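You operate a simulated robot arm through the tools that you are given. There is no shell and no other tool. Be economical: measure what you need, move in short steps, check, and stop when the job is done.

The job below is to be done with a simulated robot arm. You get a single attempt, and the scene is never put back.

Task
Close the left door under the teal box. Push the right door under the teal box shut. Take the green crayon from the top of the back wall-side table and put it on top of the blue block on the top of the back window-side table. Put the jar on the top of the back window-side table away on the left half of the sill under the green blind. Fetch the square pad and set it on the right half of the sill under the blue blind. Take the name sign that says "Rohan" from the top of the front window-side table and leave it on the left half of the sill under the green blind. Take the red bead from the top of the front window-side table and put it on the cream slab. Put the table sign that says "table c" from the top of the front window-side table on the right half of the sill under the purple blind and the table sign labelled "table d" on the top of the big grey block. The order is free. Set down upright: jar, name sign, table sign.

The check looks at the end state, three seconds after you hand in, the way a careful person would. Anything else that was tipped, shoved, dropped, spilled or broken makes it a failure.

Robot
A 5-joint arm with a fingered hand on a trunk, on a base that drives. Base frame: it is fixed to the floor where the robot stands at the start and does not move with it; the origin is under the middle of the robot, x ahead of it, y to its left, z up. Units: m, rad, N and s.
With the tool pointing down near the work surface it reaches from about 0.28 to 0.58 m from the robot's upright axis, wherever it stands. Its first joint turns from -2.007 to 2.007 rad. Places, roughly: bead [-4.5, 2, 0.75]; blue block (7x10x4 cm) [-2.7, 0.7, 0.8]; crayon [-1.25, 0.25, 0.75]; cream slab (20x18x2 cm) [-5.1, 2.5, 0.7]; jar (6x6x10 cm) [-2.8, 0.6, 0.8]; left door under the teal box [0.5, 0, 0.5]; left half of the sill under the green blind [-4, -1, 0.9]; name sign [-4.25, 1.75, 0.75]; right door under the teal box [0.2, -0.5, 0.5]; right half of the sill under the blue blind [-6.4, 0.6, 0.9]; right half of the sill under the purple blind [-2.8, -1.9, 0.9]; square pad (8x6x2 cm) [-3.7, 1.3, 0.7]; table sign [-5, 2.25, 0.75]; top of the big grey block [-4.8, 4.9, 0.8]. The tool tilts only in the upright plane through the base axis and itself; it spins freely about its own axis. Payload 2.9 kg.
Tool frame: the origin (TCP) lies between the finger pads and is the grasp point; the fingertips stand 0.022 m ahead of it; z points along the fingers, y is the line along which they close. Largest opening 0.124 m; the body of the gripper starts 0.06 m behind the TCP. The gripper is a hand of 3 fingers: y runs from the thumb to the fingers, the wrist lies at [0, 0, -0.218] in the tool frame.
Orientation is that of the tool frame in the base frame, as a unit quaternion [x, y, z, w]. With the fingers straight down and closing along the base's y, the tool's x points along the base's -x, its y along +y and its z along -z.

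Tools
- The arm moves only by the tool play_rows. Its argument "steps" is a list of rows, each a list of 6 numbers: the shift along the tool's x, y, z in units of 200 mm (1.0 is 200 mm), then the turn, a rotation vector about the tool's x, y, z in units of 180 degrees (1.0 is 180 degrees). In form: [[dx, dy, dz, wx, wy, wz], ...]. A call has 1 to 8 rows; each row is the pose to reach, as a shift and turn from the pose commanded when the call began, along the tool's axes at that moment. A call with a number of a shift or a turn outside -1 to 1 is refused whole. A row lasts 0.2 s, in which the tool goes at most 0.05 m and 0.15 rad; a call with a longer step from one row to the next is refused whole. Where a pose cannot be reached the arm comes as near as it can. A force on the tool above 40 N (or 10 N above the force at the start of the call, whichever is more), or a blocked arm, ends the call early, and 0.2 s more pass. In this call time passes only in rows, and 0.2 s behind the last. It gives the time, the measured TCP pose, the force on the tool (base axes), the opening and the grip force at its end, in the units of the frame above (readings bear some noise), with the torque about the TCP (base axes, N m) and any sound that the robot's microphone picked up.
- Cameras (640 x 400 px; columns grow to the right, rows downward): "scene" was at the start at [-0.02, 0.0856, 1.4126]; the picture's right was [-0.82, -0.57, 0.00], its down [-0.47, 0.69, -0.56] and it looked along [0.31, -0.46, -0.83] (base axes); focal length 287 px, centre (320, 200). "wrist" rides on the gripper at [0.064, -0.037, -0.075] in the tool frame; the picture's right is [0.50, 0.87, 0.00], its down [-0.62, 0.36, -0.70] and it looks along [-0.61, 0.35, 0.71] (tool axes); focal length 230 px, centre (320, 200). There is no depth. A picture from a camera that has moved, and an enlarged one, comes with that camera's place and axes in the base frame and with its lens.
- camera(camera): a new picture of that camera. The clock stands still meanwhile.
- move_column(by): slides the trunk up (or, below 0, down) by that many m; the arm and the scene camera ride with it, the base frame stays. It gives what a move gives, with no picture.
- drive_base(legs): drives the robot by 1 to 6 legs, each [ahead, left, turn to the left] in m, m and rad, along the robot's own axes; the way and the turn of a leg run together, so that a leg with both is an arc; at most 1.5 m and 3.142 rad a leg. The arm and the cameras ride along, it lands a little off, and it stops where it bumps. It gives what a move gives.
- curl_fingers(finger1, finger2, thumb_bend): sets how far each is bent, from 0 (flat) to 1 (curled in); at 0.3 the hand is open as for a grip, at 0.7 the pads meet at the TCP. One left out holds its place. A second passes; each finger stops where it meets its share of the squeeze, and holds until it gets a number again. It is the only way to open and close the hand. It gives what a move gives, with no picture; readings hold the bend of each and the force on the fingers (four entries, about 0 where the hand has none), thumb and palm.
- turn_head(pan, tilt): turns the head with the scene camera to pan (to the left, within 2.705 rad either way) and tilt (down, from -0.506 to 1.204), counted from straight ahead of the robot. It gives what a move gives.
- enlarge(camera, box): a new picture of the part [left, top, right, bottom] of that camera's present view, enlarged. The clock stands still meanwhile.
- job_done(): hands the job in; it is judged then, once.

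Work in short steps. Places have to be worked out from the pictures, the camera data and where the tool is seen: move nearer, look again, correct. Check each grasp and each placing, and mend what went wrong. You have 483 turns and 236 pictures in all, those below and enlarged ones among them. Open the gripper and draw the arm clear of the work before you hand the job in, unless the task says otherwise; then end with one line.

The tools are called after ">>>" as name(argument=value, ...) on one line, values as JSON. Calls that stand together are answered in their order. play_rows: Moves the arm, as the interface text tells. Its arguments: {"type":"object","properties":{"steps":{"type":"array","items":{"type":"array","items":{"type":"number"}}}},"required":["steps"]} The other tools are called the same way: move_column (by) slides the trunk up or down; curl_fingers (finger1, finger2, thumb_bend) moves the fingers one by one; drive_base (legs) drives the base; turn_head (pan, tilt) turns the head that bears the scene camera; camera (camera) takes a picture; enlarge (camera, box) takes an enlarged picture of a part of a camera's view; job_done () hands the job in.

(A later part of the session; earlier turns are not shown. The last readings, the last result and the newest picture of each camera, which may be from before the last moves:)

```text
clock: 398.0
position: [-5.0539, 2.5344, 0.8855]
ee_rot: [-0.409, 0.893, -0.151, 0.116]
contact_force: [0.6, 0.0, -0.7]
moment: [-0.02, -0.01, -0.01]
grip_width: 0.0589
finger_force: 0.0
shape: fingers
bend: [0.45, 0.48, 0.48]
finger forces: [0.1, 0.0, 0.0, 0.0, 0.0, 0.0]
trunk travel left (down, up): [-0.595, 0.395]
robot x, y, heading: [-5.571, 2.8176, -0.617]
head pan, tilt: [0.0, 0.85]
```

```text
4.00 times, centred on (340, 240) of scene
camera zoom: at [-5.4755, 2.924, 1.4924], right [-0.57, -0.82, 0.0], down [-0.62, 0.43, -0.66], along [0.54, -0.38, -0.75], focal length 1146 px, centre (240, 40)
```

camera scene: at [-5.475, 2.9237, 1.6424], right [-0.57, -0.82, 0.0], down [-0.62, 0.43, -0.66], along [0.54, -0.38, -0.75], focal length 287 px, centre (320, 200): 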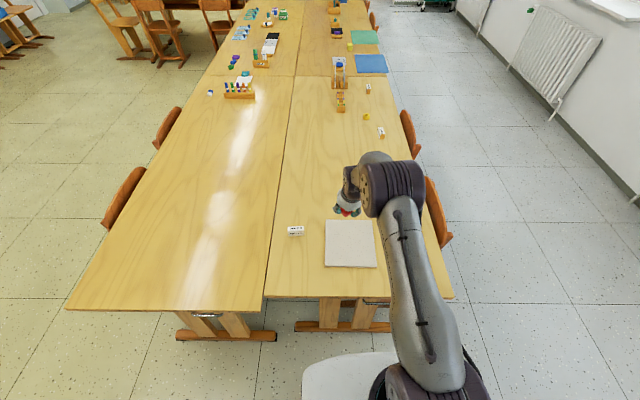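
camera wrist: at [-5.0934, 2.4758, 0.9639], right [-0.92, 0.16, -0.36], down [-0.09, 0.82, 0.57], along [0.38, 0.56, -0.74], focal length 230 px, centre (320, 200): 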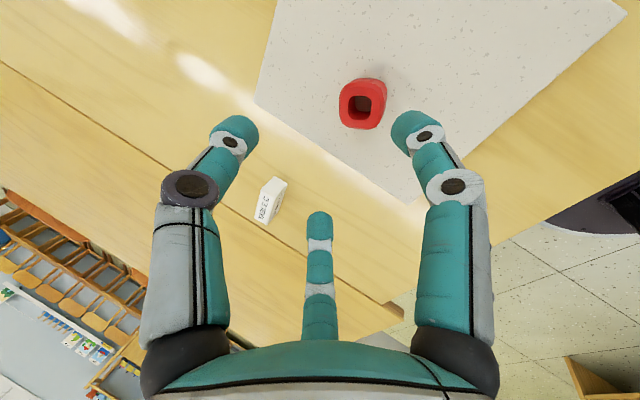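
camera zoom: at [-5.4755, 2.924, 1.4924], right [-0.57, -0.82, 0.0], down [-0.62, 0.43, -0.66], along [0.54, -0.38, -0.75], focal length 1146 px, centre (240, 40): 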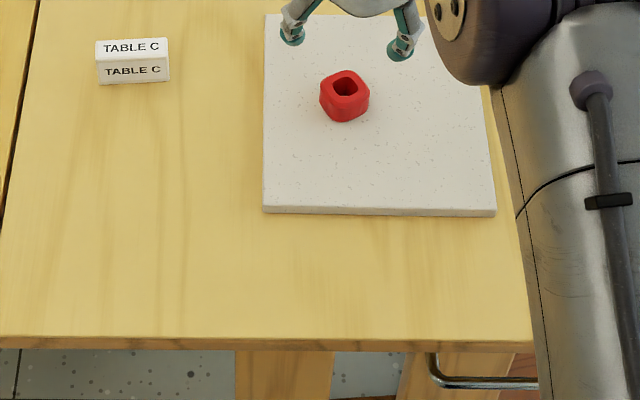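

Bead sits upright on the slab. Next "TABLE C" at ≈(-4.914,2.639): slide left 0.18 m, ahead 0.10 m.

>>> drive_base(legs=[[0, 0.18, 0], [0.1, 0, 0]])

>>> camera(camera="wrist")

>>> camera(camera="scene")

```text
clock: 400.3
position: [-4.8682, 2.6234, 0.8841]
ee_rot: [-0.408, 0.893, -0.15, 0.117]
contact_force: [0.3, -1.0, -1.0]
moment: [-0.02, 0.01, -0.05]
grip_width: 0.0589
finger_force: 0.0
shape: fingers
bend: [0.45, 0.48, 0.48]
finger forces: [0.0, 0.0, 0.0, 0.0, 0.1, 0.0]
trunk travel left (down, up): [-0.595, 0.395]
robot x, y, heading: [-5.3873, 2.9052, -0.616]
head pan, tilt: [0.0, 0.85]
```

```text
76 pictures are left
camera wrist: at [-4.9073, 2.565, 0.9632], right [-0.92, 0.16, -0.36], down [-0.08, 0.82, 0.57], along [0.38, 0.56, -0.74], focal length 230 px, centre (320, 200)
```

wrist: 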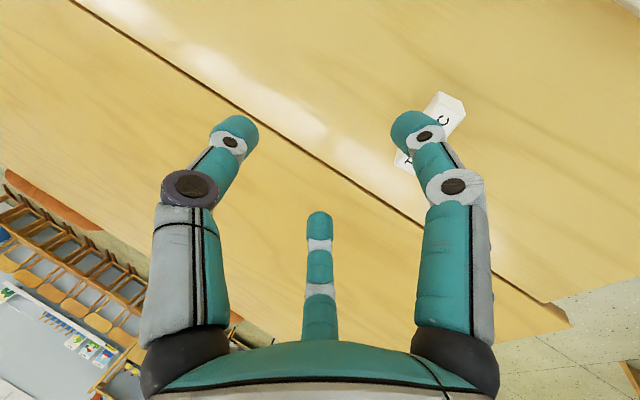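

```text
75 pictures are left
camera scene: at [-5.2884, 3.0136, 1.4924], right [-0.57, -0.82, 0.0], down [-0.62, 0.43, -0.66], along [0.54, -0.38, -0.75], focal length 287 px, centre (320, 200)
```

scene: 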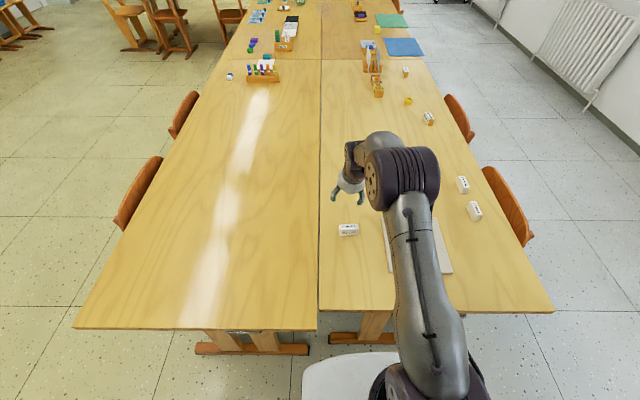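

Sign C at ≈(-4.908,2.638). Advance 3 cm, right the tool to vertical and go above it.

>>> drive_base(legs=[[0.03, 0, 0]])

>>> play_rows(steps=[[0.03, 0.115, -0.02, -0.04, 0.0092, 0], [0.06, 0.23, -0.045, -0.08, 0.0185, 0], [0.09, 0.345, -0.068, -0.119, 0.0277, 0]])

>>> curl_fingers(finger1=0.38, finger2=0.38, thumb_bend=0.38)

>>> camera(camera="wrist")

```text
clock: 401.1
position: [-4.8434, 2.6069, 0.8857]
ee_rot: [-0.408, 0.893, -0.153, 0.116]
contact_force: [-0.1, 0.2, -0.3]
moment: [0.04, 0.01, -0.02]
grip_width: 0.0592
finger_force: 0.0
shape: fingers
bend: [0.45, 0.48, 0.48]
finger forces: [0.0, 0.0, 0.0, 0.1, 0.0, 0.0]
trunk travel left (down, up): [-0.595, 0.395]
robot x, y, heading: [-5.362, 2.8881, -0.613]
head pan, tilt: [0.0, 0.85]
```

```text
clock: 401.9
position: [-4.9073, 2.637, 0.8735]
ee_rot: [-0.415, 0.91, 0.001, -0.001]
contact_force: [-0.3, -0.8, 0.1]
moment: [-0.03, -0.01, 0.01]
grip_width: 0.0591
finger_force: 0.0
shape: fingers
bend: [0.45, 0.48, 0.48]
finger forces: [0.0, 0.0, 0.1, 0.0, 0.0, 0.1]
trunk travel left (down, up): [-0.595, 0.395]
robot x, y, heading: [-5.3611, 2.8886, -0.61]
head pan, tilt: [0.0, 0.85]
```

```text
clock: 402.9
position: [-4.9081, 2.6357, 0.8732]
ee_rot: [-0.416, 0.909, 0.0, 0.001]
contact_force: [0.3, 1.2, -0.3]
moment: [-0.01, -0.01, 0.02]
grip_width: 0.0823
finger_force: 0.0
shape: fingers
bend: [0.38, 0.38, 0.38]
finger forces: [0.0, 0.0, 0.0, 0.1, 0.1, 0.1]
trunk travel left (down, up): [-0.595, 0.395]
robot x, y, heading: [-5.3616, 2.8926, -0.612]
head pan, tilt: [0.0, 0.85]
```

```text
74 pictures are left
camera wrist: at [-4.9202, 2.5629, 0.9476], right [-0.98, 0.19, 0.0], down [0.13, 0.7, 0.7], along [0.13, 0.69, -0.71], focal length 230 px, centre (320, 200)
```

wrist: 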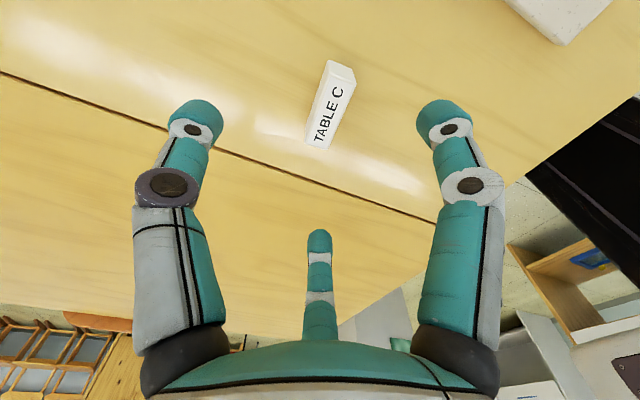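

Align spin (-0.226 rad) with the sign and descend.

>>> play_rows(steps=[[0.01, 0.01, 0.12, 0, 0, -0.036], [0.02, 0.022, 0.3, 0, 0, -0.072], [0.02, 0.022, 0.4, 0, 0, -0.072]])

>>> camera(camera="wrist")

```text
clock: 403.7
position: [-4.8924, 2.6902, 0.8025]
ee_rot: [-0.51, 0.86, 0.0, 0.001]
contact_force: [-0.2, -0.5, -0.1]
moment: [0.03, 0.02, 0.0]
grip_width: 0.0822
finger_force: 0.1
shape: fingers
bend: [0.38, 0.38, 0.38]
finger forces: [0.0, 0.0, 0.0, 0.0, 0.0, 0.1]
out of reach, approached as far as the arm can: row 1, 2, 3
trunk travel left (down, up): [-0.595, 0.395]
robot x, y, heading: [-5.3614, 2.8913, -0.613]
head pan, tilt: [0.0, 0.85]
```

```text
73 pictures are left
camera wrist: at [-4.8895, 2.6165, 0.8766], right [-1.0, -0.02, 0.0], down [-0.02, 0.71, 0.7], along [-0.01, 0.7, -0.71], focal length 230 px, centre (320, 200)
```

wrist: 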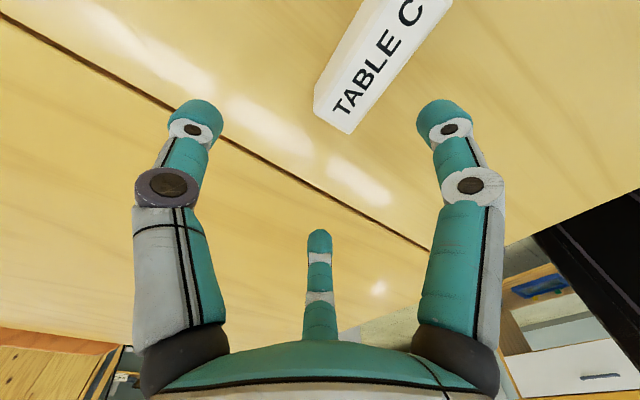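

Spin limit reached. Undo the spin and rise a bit, then turn the base a little left instead.

>>> play_rows(steps=[[0, 0, -0.12, 0, 0, 0.036], [0, 0, -0.25, 0, 0, 0.08]])

>>> drive_base(legs=[[0, 0, 0.25]])

>>> camera(camera="wrist")

```text
clock: 404.3
position: [-4.89, 2.6906, 0.85]
ee_rot: [-0.404, 0.915, 0.0, 0.0]
contact_force: [-0.5, -0.3, -0.1]
moment: [0.02, 0.03, -0.01]
grip_width: 0.0822
finger_force: 0.1
shape: fingers
bend: [0.38, 0.38, 0.38]
finger forces: [0.0, 0.1, 0.0, 0.1, 0.0, 0.0]
trunk travel left (down, up): [-0.595, 0.395]
robot x, y, heading: [-5.3603, 2.8897, -0.612]
head pan, tilt: [0.0, 0.85]
```

```text
clock: 405.6
position: [-4.8544, 2.8144, 0.8517]
ee_rot: [-0.515, 0.857, -0.001, 0.0]
contact_force: [0.5, -0.6, 0.0]
moment: [0.01, -0.02, 0.0]
grip_width: 0.0821
finger_force: 0.0
shape: fingers
bend: [0.38, 0.38, 0.38]
finger forces: [0.0, 0.0, 0.1, 0.0, 0.0, 0.0]
trunk travel left (down, up): [-0.595, 0.395]
robot x, y, heading: [-5.3577, 2.8911, -0.359]
head pan, tilt: [0.0, 0.85]
```

```text
72 pictures are left
camera wrist: at [-4.8514, 2.7414, 0.926], right [-1.0, -0.04, 0.0], down [-0.03, 0.71, 0.7], along [-0.02, 0.7, -0.71], focal length 230 px, centre (320, 200)
```

wrist: 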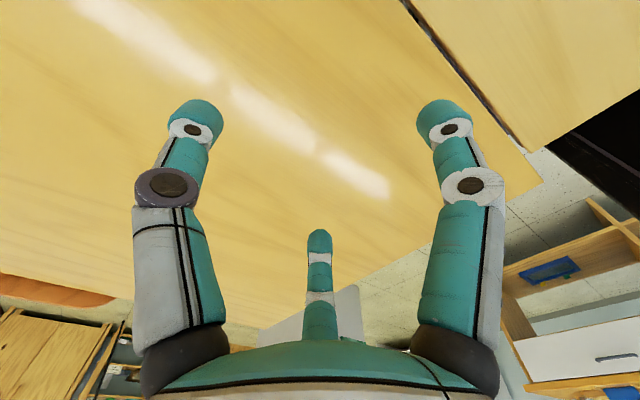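

Orientation is now as wanted. Move back over the sign.

>>> play_rows(steps=[[0.23, -0.04, 0, 0, 0, 0], [0.46, -0.08, 0, 0, 0, 0], [0.7, -0.12, 0, 0, 0, 0], [0.93, -0.155, 0, 0, 0, 0]])

>>> camera(camera="wrist")

```text
clock: 406.6
position: [-4.8885, 2.7109, 0.8476]
ee_rot: [-0.515, 0.857, 0.0, 0.0]
contact_force: [-0.6, 0.1, 0.4]
moment: [-0.01, 0.01, 0.0]
grip_width: 0.0821
finger_force: 0.0
shape: fingers
bend: [0.38, 0.38, 0.38]
finger forces: [0.1, 0.0, 0.0, 0.0, 0.0, 0.1]
out of reach, approached as far as the arm can: row 3, 4
trunk travel left (down, up): [-0.595, 0.395]
robot x, y, heading: [-5.3597, 2.8931, -0.353]
head pan, tilt: [0.0, 0.85]
```

```text
71 pictures are left
camera wrist: at [-4.8851, 2.6383, 0.9225], right [-1.0, -0.03, 0.0], down [-0.03, 0.71, 0.7], along [-0.02, 0.7, -0.71], focal length 230 px, centre (320, 200)
```

wrist: 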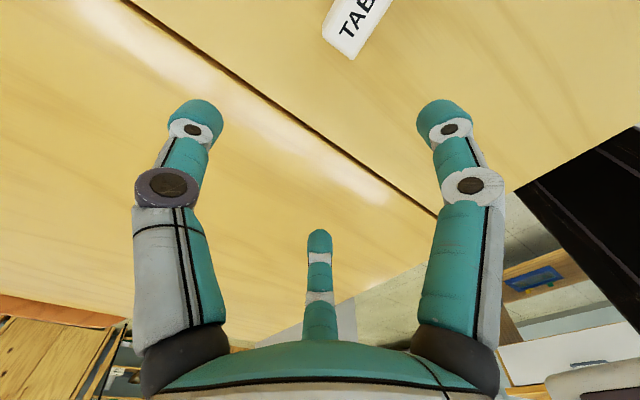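

The spin is limited relative to the arm's direction, so I need to approach from a position further to my right. Turn back and slide right.

>>> drive_base(legs=[[0, 0, -0.25], [0, -0.12, 0], [0.015, 0, 0]])

>>> camera(camera="wrist")

```text
clock: 409.0
position: [-5.0032, 2.4941, 0.8469]
ee_rot: [-0.402, 0.915, 0.0, -0.001]
contact_force: [0.4, -0.4, 0.4]
moment: [0.0, 0.01, 0.01]
grip_width: 0.0824
finger_force: 0.0
shape: fingers
bend: [0.38, 0.38, 0.38]
finger forces: [0.1, 0.0, 0.0, 0.0, 0.0, 0.0]
trunk travel left (down, up): [-0.595, 0.395]
robot x, y, heading: [-5.4181, 2.7862, -0.61]
head pan, tilt: [0.0, 0.85]
```

```text
70 pictures are left
camera wrist: at [-5.0173, 2.4229, 0.9222], right [-0.98, 0.22, 0.0], down [0.15, 0.7, 0.7], along [0.15, 0.68, -0.71], focal length 230 px, centre (320, 200)
```

wrist: 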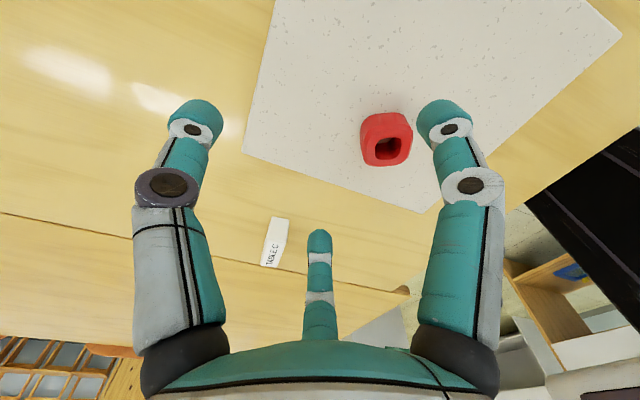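

Now move over to the sign with the spin.

>>> play_rows(steps=[[-0.2, 0.04, -0.1, 0, 0, -0.0], [-0.41, 0.08, -0.1, 0, 0, -0.02], [-0.62, 0.12, -0.1, 0, 0, -0.05], [-0.82, 0.15, -0.1, 0, 0, -0.0815]])

>>> camera(camera="wrist")

```text
clock: 410.0
position: [-4.9148, 2.6365, 0.8661]
ee_rot: [-0.516, 0.856, -0.001, 0.0]
contact_force: [-0.2, 0.3, 0.0]
moment: [-0.01, 0.0, -0.02]
grip_width: 0.0825
finger_force: 0.1
shape: fingers
bend: [0.38, 0.38, 0.38]
finger forces: [0.0, 0.0, 0.0, 0.0, 0.0, 0.0]
trunk travel left (down, up): [-0.595, 0.395]
robot x, y, heading: [-5.4194, 2.7833, -0.607]
head pan, tilt: [0.0, 0.85]
```

```text
69 pictures are left
camera wrist: at [-4.911, 2.5632, 0.9413], right [-1.0, -0.04, 0.0], down [-0.03, 0.71, 0.7], along [-0.03, 0.7, -0.71], focal length 230 px, centre (320, 200)
```

wrist: 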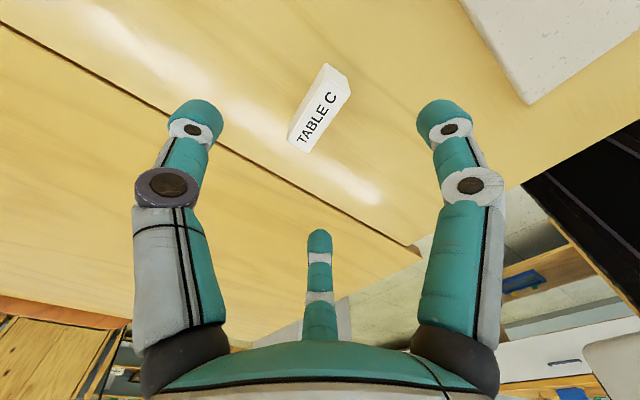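

Aligned. Descend to z≈0.777 and close.

>>> play_rows(steps=[[0, 0, 0.2, 0, 0, 0], [0, 0, 0.35, 0, 0, 0], [0, 0, 0.44, 0, 0, 0]])

>>> curl_fingers(finger1=0.7, finger2=0.7, thumb_bend=0.7)

>>> camera(camera="wrist")

```text
clock: 410.8
position: [-4.9162, 2.639, 0.7793]
ee_rot: [-0.516, 0.857, -0.001, 0.0]
contact_force: [-0.9, 0.4, 0.0]
moment: [-0.01, 0.02, -0.01]
grip_width: 0.0822
finger_force: 0.1
shape: fingers
bend: [0.38, 0.38, 0.38]
finger forces: [0.0, 0.1, 0.0, 0.0, 0.0, 0.0]
trunk travel left (down, up): [-0.595, 0.395]
robot x, y, heading: [-5.4177, 2.7853, -0.609]
head pan, tilt: [0.0, 0.85]
```

```text
clock: 411.8
position: [-4.9152, 2.6384, 0.7809]
ee_rot: [-0.517, 0.856, 0.0, 0.0]
contact_force: [0.0, 0.6, 0.5]
moment: [0.01, 0.02, 0.01]
grip_width: 0.0204
finger_force: 10.6
shape: fingers
bend: [0.61, 0.63, 0.62]
finger forces: [5.7, 4.9, 0.0, 0.1, 10.2, 0.0]
trunk travel left (down, up): [-0.595, 0.395]
robot x, y, heading: [-5.4177, 2.7816, -0.61]
head pan, tilt: [0.0, 0.85]
```

```text
68 pictures are left
camera wrist: at [-4.9111, 2.5644, 0.855], right [-1.0, -0.04, 0.0], down [-0.03, 0.71, 0.7], along [-0.03, 0.7, -0.71], focal length 230 px, centre (320, 200)
```

wrist: 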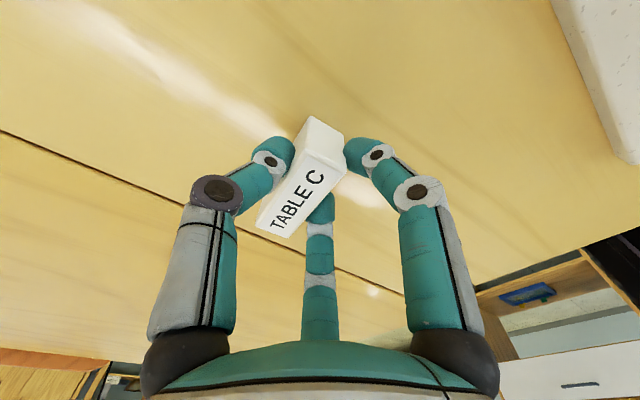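

Held. Lift with the trunk and travel to the purple-blind window at the back.

>>> move_column(by=0.3)

>>> drive_base(legs=[[-0.3, 0, 0], [0, -1.1, 0]])

>>> turn_head(pan=0.0, tilt=0.5)

>>> camera(camera="scene")

```text
clock: 414.8
position: [-4.915, 2.6382, 1.0795]
ee_rot: [-0.516, 0.856, -0.001, 0.001]
contact_force: [-0.2, 0.0, 0.3]
moment: [-0.02, 0.02, -0.01]
grip_width: 0.0203
finger_force: 10.2
shape: fingers
bend: [0.61, 0.63, 0.62]
finger forces: [5.7, 5.0, 0.0, 0.0, 10.3, 0.1]
trunk travel left (down, up): [-0.895, 0.095]
robot x, y, heading: [-5.4195, 2.7847, -0.613]
head pan, tilt: [0.0, 0.85]
```

```text
clock: 422.2
position: [-5.8329, 1.8861, 1.0799]
ee_rot: [-0.496, 0.868, -0.001, 0.001]
contact_force: [0.6, 0.0, 0.1]
moment: [-0.03, 0.04, -0.03]
grip_width: 0.0203
finger_force: 10.6
shape: fingers
bend: [0.61, 0.63, 0.62]
finger forces: [5.7, 4.9, 0.0, 0.0, 10.3, 0.0]
trunk travel left (down, up): [-0.895, 0.095]
robot x, y, heading: [-6.3272, 2.055, -0.654]
head pan, tilt: [0.0, 0.85]
```

```text
clock: 423.0
position: [-5.8339, 1.8852, 1.0797]
ee_rot: [-0.497, 0.868, -0.001, 0.0]
contact_force: [-0.8, 0.1, 0.6]
moment: [0.02, 0.02, -0.01]
grip_width: 0.0202
finger_force: 10.5
shape: fingers
bend: [0.61, 0.63, 0.62]
finger forces: [5.7, 4.9, 0.0, 0.1, 10.3, 0.0]
trunk travel left (down, up): [-0.895, 0.095]
robot x, y, heading: [-6.335, 2.0536, -0.653]
head pan, tilt: [0.0, 0.499]
```

```text
67 pictures are left
camera scene: at [-6.2158, 2.1499, 1.8223], right [-0.61, -0.79, 0.0], down [-0.38, 0.29, -0.88], along [0.7, -0.53, -0.48], focal length 287 px, centre (320, 200)
```

scene: 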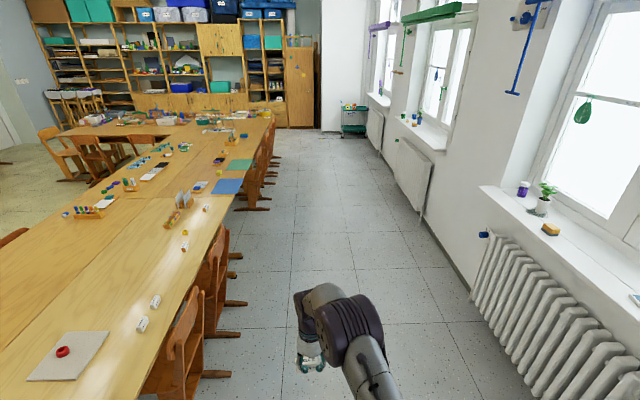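

Aisle is clear. Drive 5.1 m back along it.

>>> drive_base(legs=[[0, 0, 0.043], [1.5, 0, 0], [1.5, 0, 0]])

>>> drive_base(legs=[[1.5, 0, 0], [0.5, 0, 0], [0, 0, -1.57]])

>>> camera(camera="scene")

```text
clock: 437.9
position: [-3.364, 0.1631, 1.0802]
ee_rot: [-0.509, 0.861, 0.0, 0.001]
contact_force: [-0.4, -1.2, 0.7]
moment: [0.0, 0.0, -0.02]
grip_width: 0.0207
finger_force: 10.5
shape: fingers
bend: [0.61, 0.63, 0.62]
finger forces: [5.6, 5.0, 0.0, 0.0, 10.5, 0.1]
trunk travel left (down, up): [-0.895, 0.095]
robot x, y, heading: [-3.8636, 0.3213, -0.627]
head pan, tilt: [0.0, 0.499]
```

```text
clock: 451.8
position: [-2.3832, -1.3711, 1.0799]
ee_rot: [0.247, 0.969, 0.0, -0.001]
contact_force: [0.3, -0.6, 0.1]
moment: [-0.01, -0.01, 0.02]
grip_width: 0.0199
finger_force: 9.8
shape: fingers
bend: [0.62, 0.63, 0.62]
finger forces: [5.2, 4.7, 0.0, 0.0, 9.7, 0.1]
trunk travel left (down, up): [-0.895, 0.095]
robot x, y, heading: [-2.2267, -0.8724, -2.195]
head pan, tilt: [0.0, 0.499]
```

```text
66 pictures are left
camera scene: at [-2.1296, -0.981, 1.8224], right [-0.81, 0.58, 0.0], down [0.28, 0.39, -0.88], along [-0.51, -0.71, -0.48], focal length 287 px, centre (320, 200)
```

scene: 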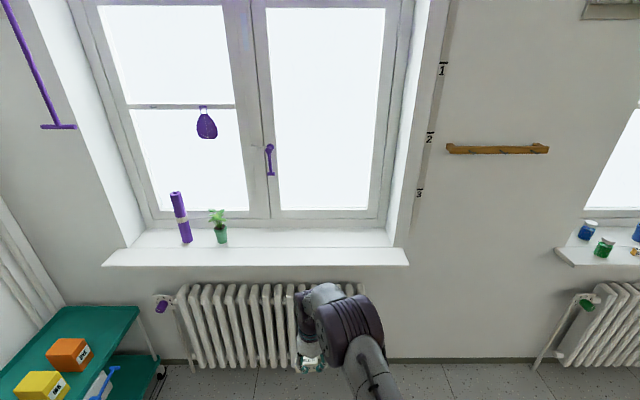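

Right half of the purple sill is free; drive ahead 0.56 m and right 0.09 m.

>>> drive_base(legs=[[0, -0.09, 0.015], [0.56, 0, 0]])

>>> turn_head(pan=0.0, tilt=0.85)

>>> camera(camera="scene")

>>> camera(camera="wrist")

```text
clock: 455.7
position: [-2.7569, -1.77, 1.0796]
ee_rot: [0.235, 0.972, -0.001, 0.0]
contact_force: [-0.3, -0.6, -0.1]
moment: [0.01, -0.01, -0.02]
grip_width: 0.0199
finger_force: 9.6
shape: fingers
bend: [0.62, 0.63, 0.62]
finger forces: [5.2, 4.7, 0.0, 0.0, 9.7, 0.0]
trunk travel left (down, up): [-0.895, 0.095]
robot x, y, heading: [-2.6159, -1.2658, -2.167]
head pan, tilt: [0.0, 0.499]
```

```text
clock: 456.5
position: [-2.7578, -1.7696, 1.0808]
ee_rot: [0.235, 0.972, -0.001, -0.001]
contact_force: [0.5, -0.1, 0.2]
moment: [-0.01, 0.01, -0.01]
grip_width: 0.0199
finger_force: 9.9
shape: fingers
bend: [0.62, 0.63, 0.62]
finger forces: [5.2, 4.8, 0.1, 0.1, 9.8, 0.0]
trunk travel left (down, up): [-0.895, 0.095]
robot x, y, heading: [-2.6157, -1.2685, -2.168]
head pan, tilt: [0.0, 0.85]
```

```text
65 pictures are left
camera scene: at [-2.5066, -1.3635, 1.7925], right [-0.83, 0.56, 0.0], down [0.42, 0.62, -0.66], along [-0.37, -0.55, -0.75], focal length 287 px, centre (320, 200)
```

scene: 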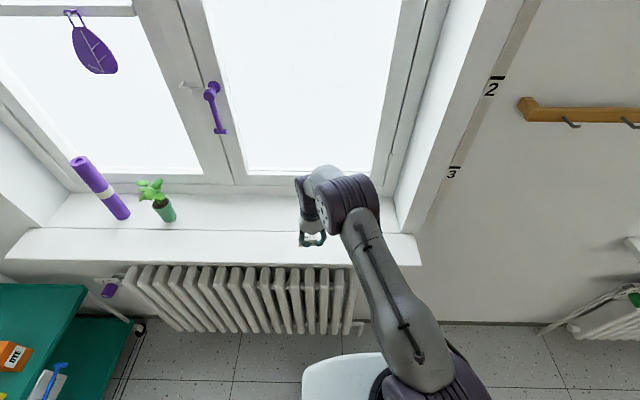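

```text
64 pictures are left
camera wrist: at [-2.8298, -1.7736, 1.1551], right [-0.05, 1.0, 0.0], down [0.71, 0.04, 0.7], along [0.7, 0.03, -0.71], focal length 230 px, centre (320, 200)
```

wrist: 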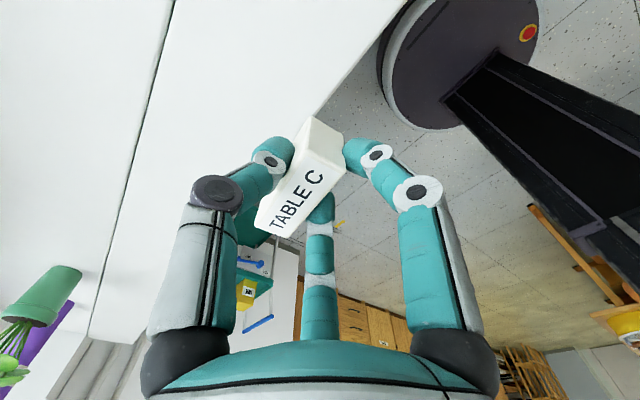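

Sign is near the sill's front edge; drive 4.5 cm further ahead.

>>> drive_base(legs=[[0.045, 0, 0]])

>>> play_rows(steps=[[0, 0, 0.2, 0, 0, 0], [0, 0, 0.38, 0, 0, 0]])

>>> camera(camera="wrist")

```text
clock: 457.4
position: [-2.7819, -1.8045, 1.0808]
ee_rot: [0.235, 0.972, -0.001, 0.0]
contact_force: [0.1, 0.1, -0.8]
moment: [-0.02, 0.01, 0.02]
grip_width: 0.02
finger_force: 9.8
shape: fingers
bend: [0.62, 0.63, 0.62]
finger forces: [5.3, 4.6, 0.0, 0.0, 9.7, 0.0]
trunk travel left (down, up): [-0.895, 0.095]
robot x, y, heading: [-2.6402, -1.301, -2.17]
head pan, tilt: [0.0, 0.85]
```

```text
clock: 458.0
position: [-2.7817, -1.8102, 1.0034]
ee_rot: [0.236, 0.972, -0.001, 0.0]
contact_force: [0.7, -0.5, -0.7]
moment: [0.0, 0.04, -0.01]
grip_width: 0.0195
finger_force: 10.5
shape: fingers
bend: [0.62, 0.63, 0.62]
finger forces: [5.2, 5.0, 0.1, 0.0, 10.2, 0.0]
trunk travel left (down, up): [-0.895, 0.095]
robot x, y, heading: [-2.6439, -1.3032, -2.174]
head pan, tilt: [0.0, 0.85]
```

```text
63 pictures are left
camera wrist: at [-2.8554, -1.8129, 1.0782], right [-0.05, 1.0, 0.0], down [0.71, 0.04, 0.7], along [0.7, 0.03, -0.71], focal length 230 px, centre (320, 200)
```

wrist: 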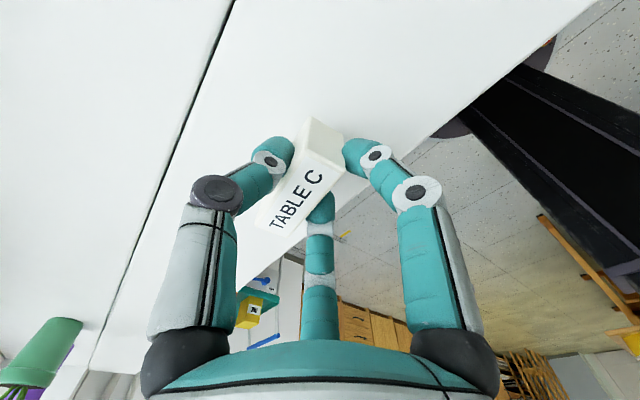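

Good margin. Creep down to contact.

>>> play_rows(steps=[[0, 0, 0.06, 0, 0, 0]])

>>> play_rows(steps=[[0, 0, 0.02, 0, 0, 0]])

```text
clock: 458.4
position: [-2.7824, -1.8093, 0.9907]
ee_rot: [0.235, 0.972, 0.0, -0.001]
contact_force: [-0.6, 0.4, -0.1]
moment: [-0.02, 0.03, -0.02]
grip_width: 0.0194
finger_force: 10.3
shape: fingers
bend: [0.62, 0.63, 0.62]
finger forces: [5.3, 5.0, 0.0, 0.0, 10.3, 0.0]
trunk travel left (down, up): [-0.895, 0.095]
robot x, y, heading: [-2.6386, -1.3004, -2.177]
head pan, tilt: [0.0, 0.85]
```

```text
clock: 458.8
position: [-2.7819, -1.8081, 0.9882]
ee_rot: [0.235, 0.972, -0.001, -0.001]
contact_force: [0.5, 0.6, 0.1]
moment: [-0.01, -0.03, 0.0]
grip_width: 0.0195
finger_force: 10.2
shape: fingers
bend: [0.62, 0.63, 0.62]
finger forces: [5.3, 4.9, 0.0, 0.1, 10.4, 0.0]
trunk travel left (down, up): [-0.895, 0.095]
robot x, y, heading: [-2.6416, -1.3021, -2.176]
head pan, tilt: [0.0, 0.85]
```

>>> play_rows(steps=[[0, 0, 0.02, 0, 0, 0]])

>>> play_rows(steps=[[0, 0, 0.015, 0, 0, 0]])

```text
clock: 459.2
position: [-2.7817, -1.8078, 0.9843]
ee_rot: [0.236, 0.972, -0.002, -0.001]
contact_force: [-0.3, 0.0, 2.2]
moment: [-0.05, -0.02, 0.03]
grip_width: 0.0192
finger_force: 10.5
shape: fingers
bend: [0.62, 0.63, 0.62]
finger forces: [5.4, 5.2, 0.0, 0.0, 10.7, 0.1]
trunk travel left (down, up): [-0.895, 0.095]
robot x, y, heading: [-2.6404, -1.3022, -2.175]
head pan, tilt: [0.0, 0.85]
```

```text
clock: 459.6
position: [-2.7813, -1.8072, 0.9838]
ee_rot: [0.235, 0.972, -0.003, 0.0]
contact_force: [-0.6, -0.8, 11.4]
moment: [-0.1, 0.07, -0.01]
grip_width: 0.0191
finger_force: 11.8
shape: fingers
bend: [0.62, 0.63, 0.63]
finger forces: [6.0, 6.1, 0.0, 0.0, 12.7, 0.1]
trunk travel left (down, up): [-0.895, 0.095]
robot x, y, heading: [-2.6388, -1.3035, -2.174]
head pan, tilt: [0.0, 0.85]
```

Contact. Release and rise.

>>> curl_fingers(finger1=0.5, finger2=0.5, thumb_bend=0.5)

>>> play_rows(steps=[[0, 0, -0.1, 0, 0, 0], [0, 0, -0.3, 0, 0, 0], [0, 0, -0.5, 0, 0, 0]])

>>> camera(camera="wrist")

```text
clock: 460.6
position: [-2.7829, -1.809, 0.9814]
ee_rot: [0.235, 0.972, -0.001, 0.0]
contact_force: [-0.1, -0.7, -0.3]
moment: [-0.02, 0.0, 0.01]
grip_width: 0.0491
finger_force: 0.0
shape: fingers
bend: [0.5, 0.5, 0.5]
finger forces: [0.0, 0.0, 0.1, 0.0, 0.1, 0.0]
trunk travel left (down, up): [-0.895, 0.095]
robot x, y, heading: [-2.6395, -1.301, -2.17]
head pan, tilt: [0.0, 0.85]
```

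```text
clock: 461.4
position: [-2.7837, -1.8057, 1.0816]
ee_rot: [0.235, 0.972, -0.001, -0.001]
contact_force: [0.1, -0.1, -0.7]
moment: [-0.01, 0.04, 0.0]
grip_width: 0.0493
finger_force: 0.1
shape: fingers
bend: [0.5, 0.5, 0.5]
finger forces: [0.0, 0.0, 0.0, 0.0, 0.0, 0.0]
trunk travel left (down, up): [-0.895, 0.095]
robot x, y, heading: [-2.6451, -1.3042, -2.167]
head pan, tilt: [0.0, 0.85]
```

```text
62 pictures are left
camera wrist: at [-2.8556, -1.8099, 1.1554], right [-0.05, 1.0, 0.0], down [0.71, 0.04, 0.7], along [0.7, 0.03, -0.71], focal length 230 px, centre (320, 200)
```

wrist: 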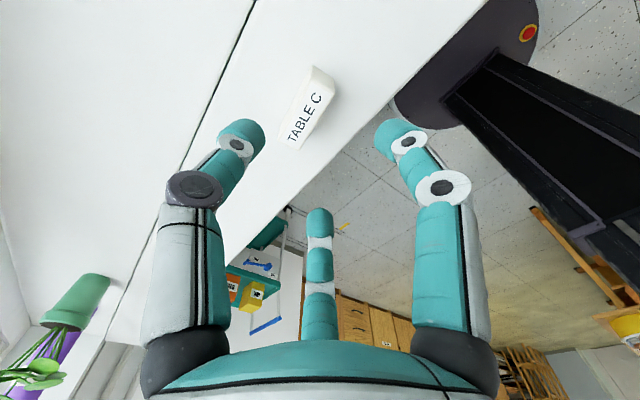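

TABLE C stands on the right half of the purple sill. Now back to the front table for TABLE D.

>>> drive_base(legs=[[-0.6, 0, 0], [0, 0, -1.575], [1.5, 0, 0], [1.5, 0, 0]])

>>> turn_head(pan=-0.3, tilt=0.6)

>>> camera(camera="scene")

```text
clock: 482.6
position: [-5.441, 0.7941, 1.0796]
ee_rot: [0.83, 0.558, 0.0, -0.001]
contact_force: [0.1, 0.2, -0.3]
moment: [0.0, 0.0, 0.02]
grip_width: 0.0493
finger_force: 0.1
shape: fingers
bend: [0.5, 0.5, 0.5]
finger forces: [0.0, 0.0, 0.0, 0.0, 0.1, 0.0]
trunk travel left (down, up): [-0.895, 0.095]
robot x, y, heading: [-4.9244, 0.7001, 2.625]
head pan, tilt: [0.0, 0.85]
```

```text
clock: 483.4
position: [-5.4395, 0.7937, 1.0791]
ee_rot: [0.829, 0.559, -0.001, -0.001]
contact_force: [0.3, 0.3, 0.5]
moment: [0.0, 0.02, 0.01]
grip_width: 0.0493
finger_force: 0.0
shape: fingers
bend: [0.5, 0.5, 0.5]
finger forces: [0.0, 0.0, 0.1, 0.1, 0.1, 0.0]
trunk travel left (down, up): [-0.895, 0.095]
robot x, y, heading: [-4.9263, 0.6954, 2.629]
head pan, tilt: [-0.3, 0.6]
```

```text
61 pictures are left
camera scene: at [-5.0062, 0.6047, 1.8133], right [0.72, 0.69, 0.0], down [0.39, -0.41, -0.82], along [-0.57, 0.6, -0.57], focal length 287 px, centre (320, 200)
```

scene: 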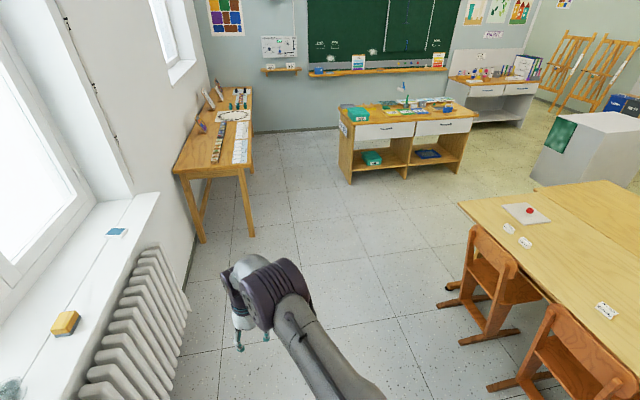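

Turn to face the table and shift to stand in front of TABLE D.

>>> drive_base(legs=[[0, 0, -1.667], [0.2, 0.81, 0]])

>>> turn_head(pan=0.1, tilt=0.85)

>>> camera(camera="scene")

```text
clock: 491.9
position: [-5.2905, 1.8306, 1.0801]
ee_rot: [0.967, -0.255, 0.0, -0.001]
contact_force: [-0.3, 0.6, -0.4]
moment: [0.03, -0.03, 0.0]
grip_width: 0.0495
finger_force: 0.1
shape: fingers
bend: [0.5, 0.5, 0.5]
finger forces: [0.0, 0.1, 0.0, 0.0, 0.0, 0.1]
trunk travel left (down, up): [-0.895, 0.095]
robot x, y, heading: [-5.4554, 1.3295, 0.933]
head pan, tilt: [-0.3, 0.6]
```

```text
clock: 492.7
position: [-5.2901, 1.8304, 1.079]
ee_rot: [0.967, -0.255, 0.001, -0.001]
contact_force: [-0.2, -0.6, 0.2]
moment: [-0.02, 0.01, -0.03]
grip_width: 0.0492
finger_force: 0.0
shape: fingers
bend: [0.5, 0.5, 0.5]
finger forces: [0.0, 0.0, 0.1, 0.1, 0.1, 0.0]
trunk travel left (down, up): [-0.895, 0.095]
robot x, y, heading: [-5.454, 1.3296, 0.925]
head pan, tilt: [0.099, 0.85]
```

```text
60 pictures are left
camera scene: at [-5.5644, 1.4381, 1.7925], right [0.86, -0.52, 0.0], down [-0.39, -0.64, -0.66], along [0.34, 0.57, -0.75], focal length 287 px, centre (320, 200)
```

scene: 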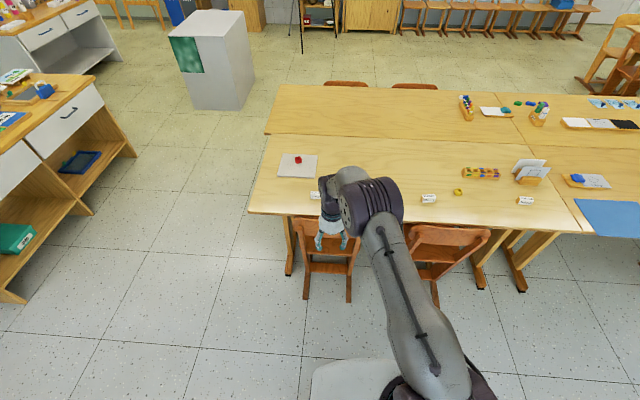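

Advance 0.35 m (staying clear of the chair legs), lower the trunk.

>>> drive_base(legs=[[0, 0, 0.03], [0.34, 0, 0]])

>>> move_column(by=-0.28)

>>> camera(camera="wrist")

>>> camera(camera="scene")

```text
clock: 495.3
position: [-5.0994, 2.1144, 1.0801]
ee_rot: [0.969, -0.246, 0.0, -0.001]
contact_force: [-0.7, 0.5, 0.0]
moment: [0.01, -0.02, 0.02]
grip_width: 0.0496
finger_force: 0.0
shape: fingers
bend: [0.5, 0.5, 0.5]
finger forces: [0.0, 0.0, 0.0, 0.0, 0.0, 0.1]
trunk travel left (down, up): [-0.895, 0.095]
robot x, y, heading: [-5.2551, 1.6153, 0.951]
head pan, tilt: [0.099, 0.85]
```

```text
clock: 498.2
position: [-5.0988, 2.1156, 0.8]
ee_rot: [0.969, -0.246, 0.0, -0.001]
contact_force: [0.3, -0.1, 0.2]
moment: [0.01, -0.02, 0.03]
grip_width: 0.0488
finger_force: 0.2
shape: fingers
bend: [0.5, 0.5, 0.5]
finger forces: [0.0, 0.1, 0.0, 0.0, 0.0, 0.0]
trunk travel left (down, up): [-0.615, 0.375]
robot x, y, heading: [-5.2524, 1.6177, 0.951]
head pan, tilt: [0.099, 0.85]
```

```text
59 pictures are left
camera wrist: at [-5.0246, 2.1176, 0.8748], right [0.03, -1.0, 0.0], down [-0.71, -0.02, 0.7], along [-0.7, -0.02, -0.71], focal length 230 px, centre (320, 200)
```

wrist: 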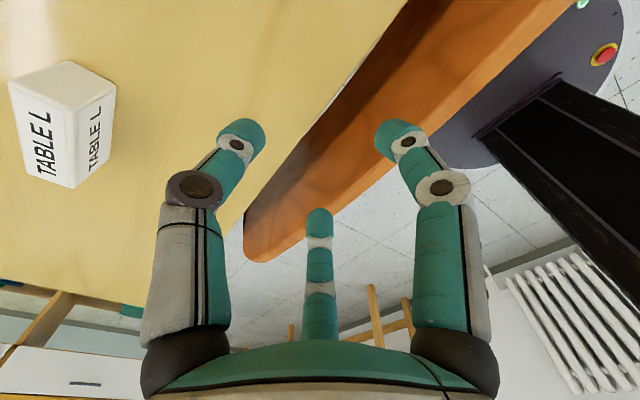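

```text
58 pictures are left
camera scene: at [-5.3664, 1.7179, 1.5125], right [0.87, -0.5, 0.0], down [-0.38, -0.65, -0.66], along [0.33, 0.57, -0.75], focal length 287 px, centre (320, 200)
```

scene: 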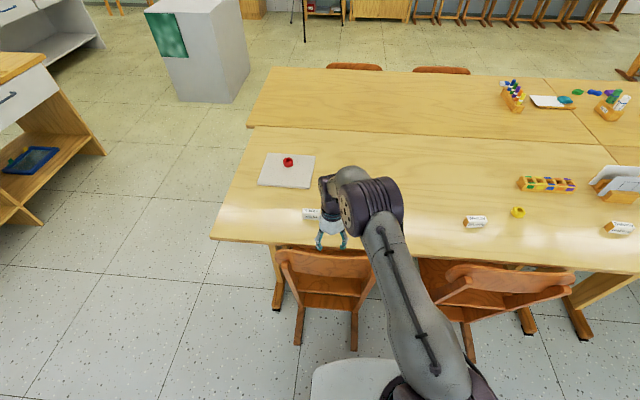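

Raise first, then move over TABLE D with a 0.5 rad outward tilt.

>>> play_rows(steps=[[0, 0, -0.22, 0, 0, 0], [0.02, -0.04, -0.42, 0, 0, 0.005], [0.09, -0.16, -0.42, 0.04, -0.003, 0.01], [0.16, -0.28, -0.4, 0.08, -0.006, 0.015], [0.23, -0.4, -0.38, 0.12, -0.009, 0.02], [0.29, -0.53, -0.35, 0.159, -0.0114, 0.0245]])

>>> curl_fingers(finger1=0.42, finger2=0.42, thumb_bend=0.42)

>>> camera(camera="wrist")

>>> enlarge(camera="scene", box=[260, 140, 420, 240])

```text
clock: 499.6
position: [-4.9875, 2.1762, 0.8735]
ee_rot: [0.929, -0.273, 0.035, -0.248]
contact_force: [0.7, -0.7, -0.4]
moment: [0.01, -0.02, -0.01]
grip_width: 0.0493
finger_force: 0.1
shape: fingers
bend: [0.5, 0.5, 0.5]
finger forces: [0.1, 0.0, 0.1, 0.0, 0.0, 0.0]
out of reach, approached as far as the arm can: row 4, 5, 6
trunk travel left (down, up): [-0.615, 0.375]
robot x, y, heading: [-5.2528, 1.6146, 0.951]
head pan, tilt: [0.099, 0.85]
```

```text
clock: 500.6
position: [-4.9881, 2.1755, 0.8732]
ee_rot: [0.929, -0.272, 0.034, -0.247]
contact_force: [-0.1, 0.6, 0.2]
moment: [0.03, 0.02, 0.01]
grip_width: 0.0713
finger_force: 0.1
shape: fingers
bend: [0.42, 0.42, 0.42]
finger forces: [0.0, 0.0, 0.0, 0.1, 0.0, 0.0]
trunk travel left (down, up): [-0.615, 0.375]
robot x, y, heading: [-5.2508, 1.6129, 0.946]
head pan, tilt: [0.099, 0.85]
```

```text
57 pictures are left
camera wrist: at [-4.9302, 2.1362, 0.9514], right [0.0, -0.89, -0.45], down [-0.84, -0.25, 0.49], along [-0.55, 0.37, -0.75], focal length 230 px, centre (320, 200)
```

wrist: 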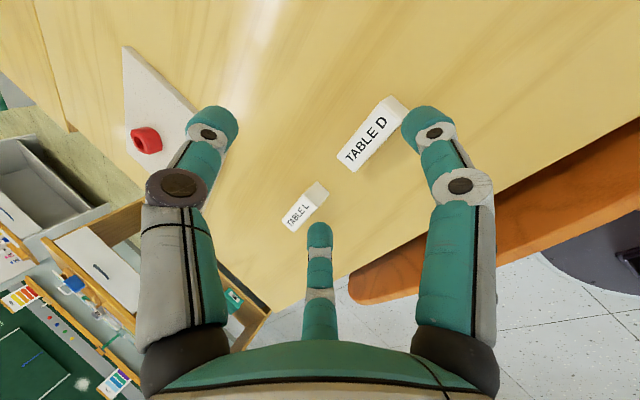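

```text
4.00 times, centred on (340, 190) of scene
camera zoom: at [-5.3664, 1.718, 1.5124], right [0.87, -0.5, 0.0], down [-0.38, -0.65, -0.66], along [0.33, 0.57, -0.75], focal length 1146 px, centre (240, 240)
```

zoom: 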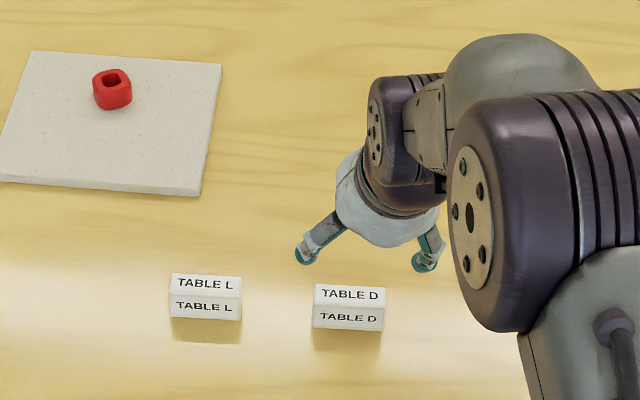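

TABLE D is at (-4.992,2.186), aligned with the tool. Descend 9 cm in steps.

>>> play_rows(steps=[[0, 0.1, 0.15, 0, 0, 0], [0, 0.18, 0.27, 0, 0, 0], [0, 0.24, 0.365, 0, 0, 0]])

>>> camera(camera="wrist")

```text
clock: 501.4
position: [-4.9882, 2.1678, 0.7822]
ee_rot: [0.929, -0.273, 0.036, -0.246]
contact_force: [0.1, 0.0, 0.0]
moment: [0.04, 0.0, 0.0]
grip_width: 0.0712
finger_force: 0.1
shape: fingers
bend: [0.42, 0.42, 0.42]
finger forces: [0.0, 0.1, 0.0, 0.0, 0.0, 0.1]
out of reach, approached as far as the arm can: row 1, 2, 3
trunk travel left (down, up): [-0.615, 0.375]
robot x, y, heading: [-5.2504, 1.6139, 0.947]
head pan, tilt: [0.099, 0.85]
```

```text
55 pictures are left
camera wrist: at [-4.9294, 2.1296, 0.8612], right [0.0, -0.89, -0.45], down [-0.84, -0.24, 0.49], along [-0.55, 0.37, -0.75], focal length 230 px, centre (320, 200)
```

wrist: 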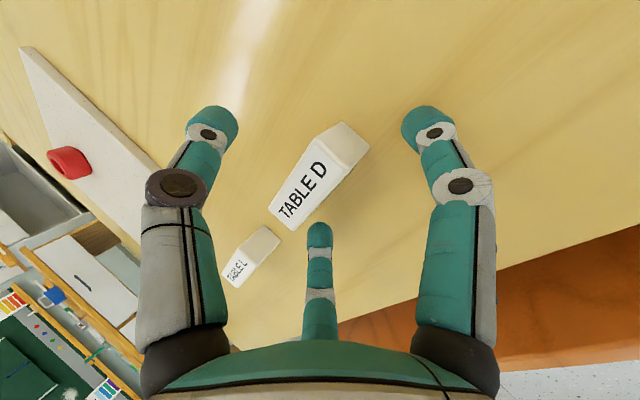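

Sign is between thumb and fingers. Close.

>>> curl_fingers(finger1=0.55, finger2=0.55, thumb_bend=0.55)

>>> camera(camera="wrist")

```text
clock: 502.4
position: [-4.9879, 2.1682, 0.7819]
ee_rot: [0.93, -0.273, 0.035, -0.245]
contact_force: [0.0, 0.0, -0.2]
moment: [0.02, 0.0, 0.05]
grip_width: 0.0365
finger_force: 0.0
shape: fingers
bend: [0.55, 0.55, 0.55]
finger forces: [0.0, 0.0, 0.1, 0.1, 0.0, 0.0]
trunk travel left (down, up): [-0.615, 0.375]
robot x, y, heading: [-5.2539, 1.6148, 0.946]
head pan, tilt: [0.099, 0.85]
```

```text
54 pictures are left
camera wrist: at [-4.9294, 2.1293, 0.8617], right [0.0, -0.89, -0.45], down [-0.84, -0.24, 0.49], along [-0.55, 0.37, -0.75], focal length 230 px, centre (320, 200)
```

wrist: 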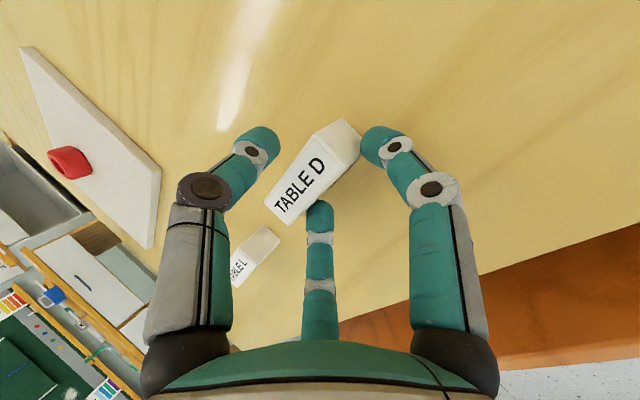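

Lower 6 mm, then close fully.

>>> play_rows(steps=[[0.002, 0.014, 0.026, 0, 0, 0]])

>>> curl_fingers(finger1=0.72, finger2=0.72, thumb_bend=0.72)

>>> camera(camera="wrist")

>>> enlarge(camera="scene", box=[260, 140, 420, 240])

```text
clock: 502.8
position: [-4.9823, 2.1675, 0.7766]
ee_rot: [0.929, -0.274, 0.038, -0.245]
contact_force: [0.3, 0.2, -0.6]
moment: [0.02, 0.02, 0.01]
grip_width: 0.0364
finger_force: 0.0
shape: fingers
bend: [0.55, 0.55, 0.55]
finger forces: [0.0, 0.0, 0.0, 0.0, 0.0, 0.0]
out of reach, approached as far as the arm can: row 1
trunk travel left (down, up): [-0.615, 0.375]
robot x, y, heading: [-5.253, 1.6149, 0.946]
head pan, tilt: [0.099, 0.85]
```

```text
clock: 503.8
position: [-4.9829, 2.168, 0.7769]
ee_rot: [0.93, -0.273, 0.037, -0.245]
contact_force: [0.6, 0.2, -0.1]
moment: [-0.01, -0.01, 0.0]
grip_width: 0.0147
finger_force: 11.7
shape: fingers
bend: [0.63, 0.62, 0.65]
finger forces: [6.2, 6.8, 0.1, 0.0, 9.0, 0.0]
trunk travel left (down, up): [-0.615, 0.375]
robot x, y, heading: [-5.2531, 1.6134, 0.943]
head pan, tilt: [0.099, 0.85]
```

```text
53 pictures are left
camera wrist: at [-4.9248, 2.1276, 0.8558], right [0.0, -0.9, -0.45], down [-0.84, -0.24, 0.49], along [-0.54, 0.37, -0.75], focal length 230 px, centre (320, 200)
```

wrist: 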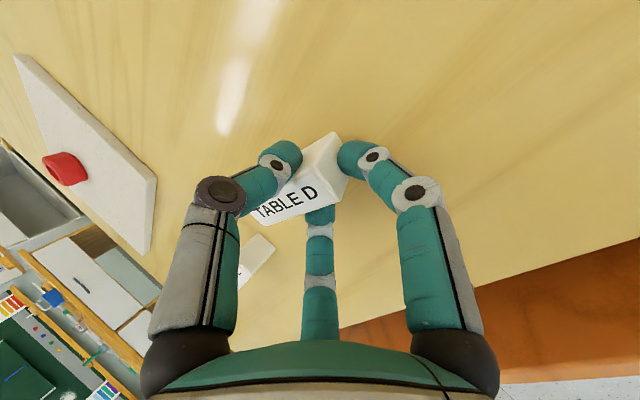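

```text
4.00 times, centred on (340, 190) of scene
camera zoom: at [-5.3664, 1.718, 1.5124], right [0.87, -0.5, 0.0], down [-0.38, -0.65, -0.66], along [0.33, 0.57, -0.75], focal length 1146 px, centre (240, 240)
```

zoom: 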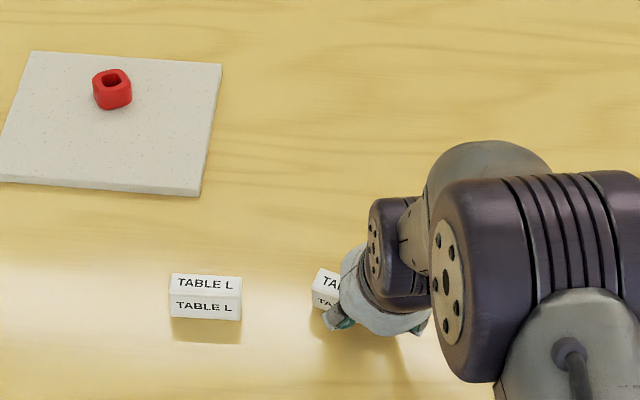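

Gripped. Lift 5 cm with the trunk and inspect its attitude.

>>> move_column(by=0.06)

>>> camera(camera="wrist")

>>> enlarge(camera="scene", box=[280, 150, 400, 240])

```text
clock: 504.8
position: [-4.9833, 2.168, 0.8373]
ee_rot: [0.93, -0.273, 0.037, -0.245]
contact_force: [0.1, -0.8, -0.2]
moment: [-0.02, -0.03, 0.0]
grip_width: 0.0147
finger_force: 10.8
shape: fingers
bend: [0.63, 0.62, 0.65]
finger forces: [6.1, 6.8, 0.1, 0.0, 8.9, 0.0]
trunk travel left (down, up): [-0.675, 0.315]
robot x, y, heading: [-5.254, 1.6109, 0.95]
head pan, tilt: [0.099, 0.85]
```

```text
51 pictures are left
camera wrist: at [-4.9248, 2.1277, 0.9157], right [0.0, -0.9, -0.45], down [-0.84, -0.24, 0.49], along [-0.54, 0.37, -0.75], focal length 230 px, centre (320, 200)
```

wrist: 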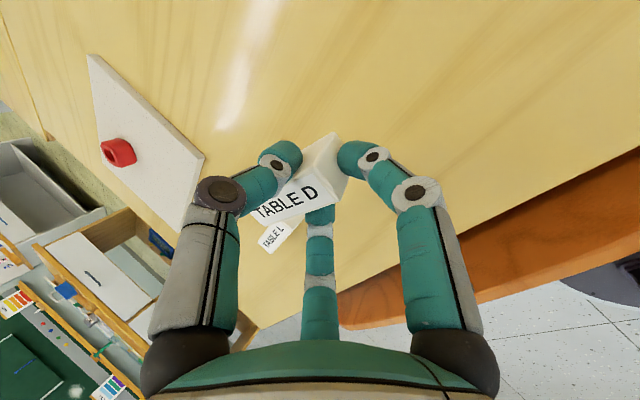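

```text
4.44 times, centred on (340, 195) of scene
camera zoom: at [-5.3664, 1.7182, 1.5724], right [0.87, -0.5, 0.0], down [-0.38, -0.65, -0.66], along [0.33, 0.57, -0.75], focal length 1274 px, centre (231, 222)
```

zoom: 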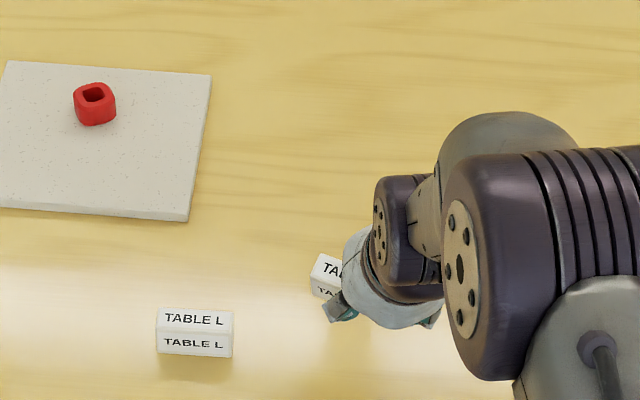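

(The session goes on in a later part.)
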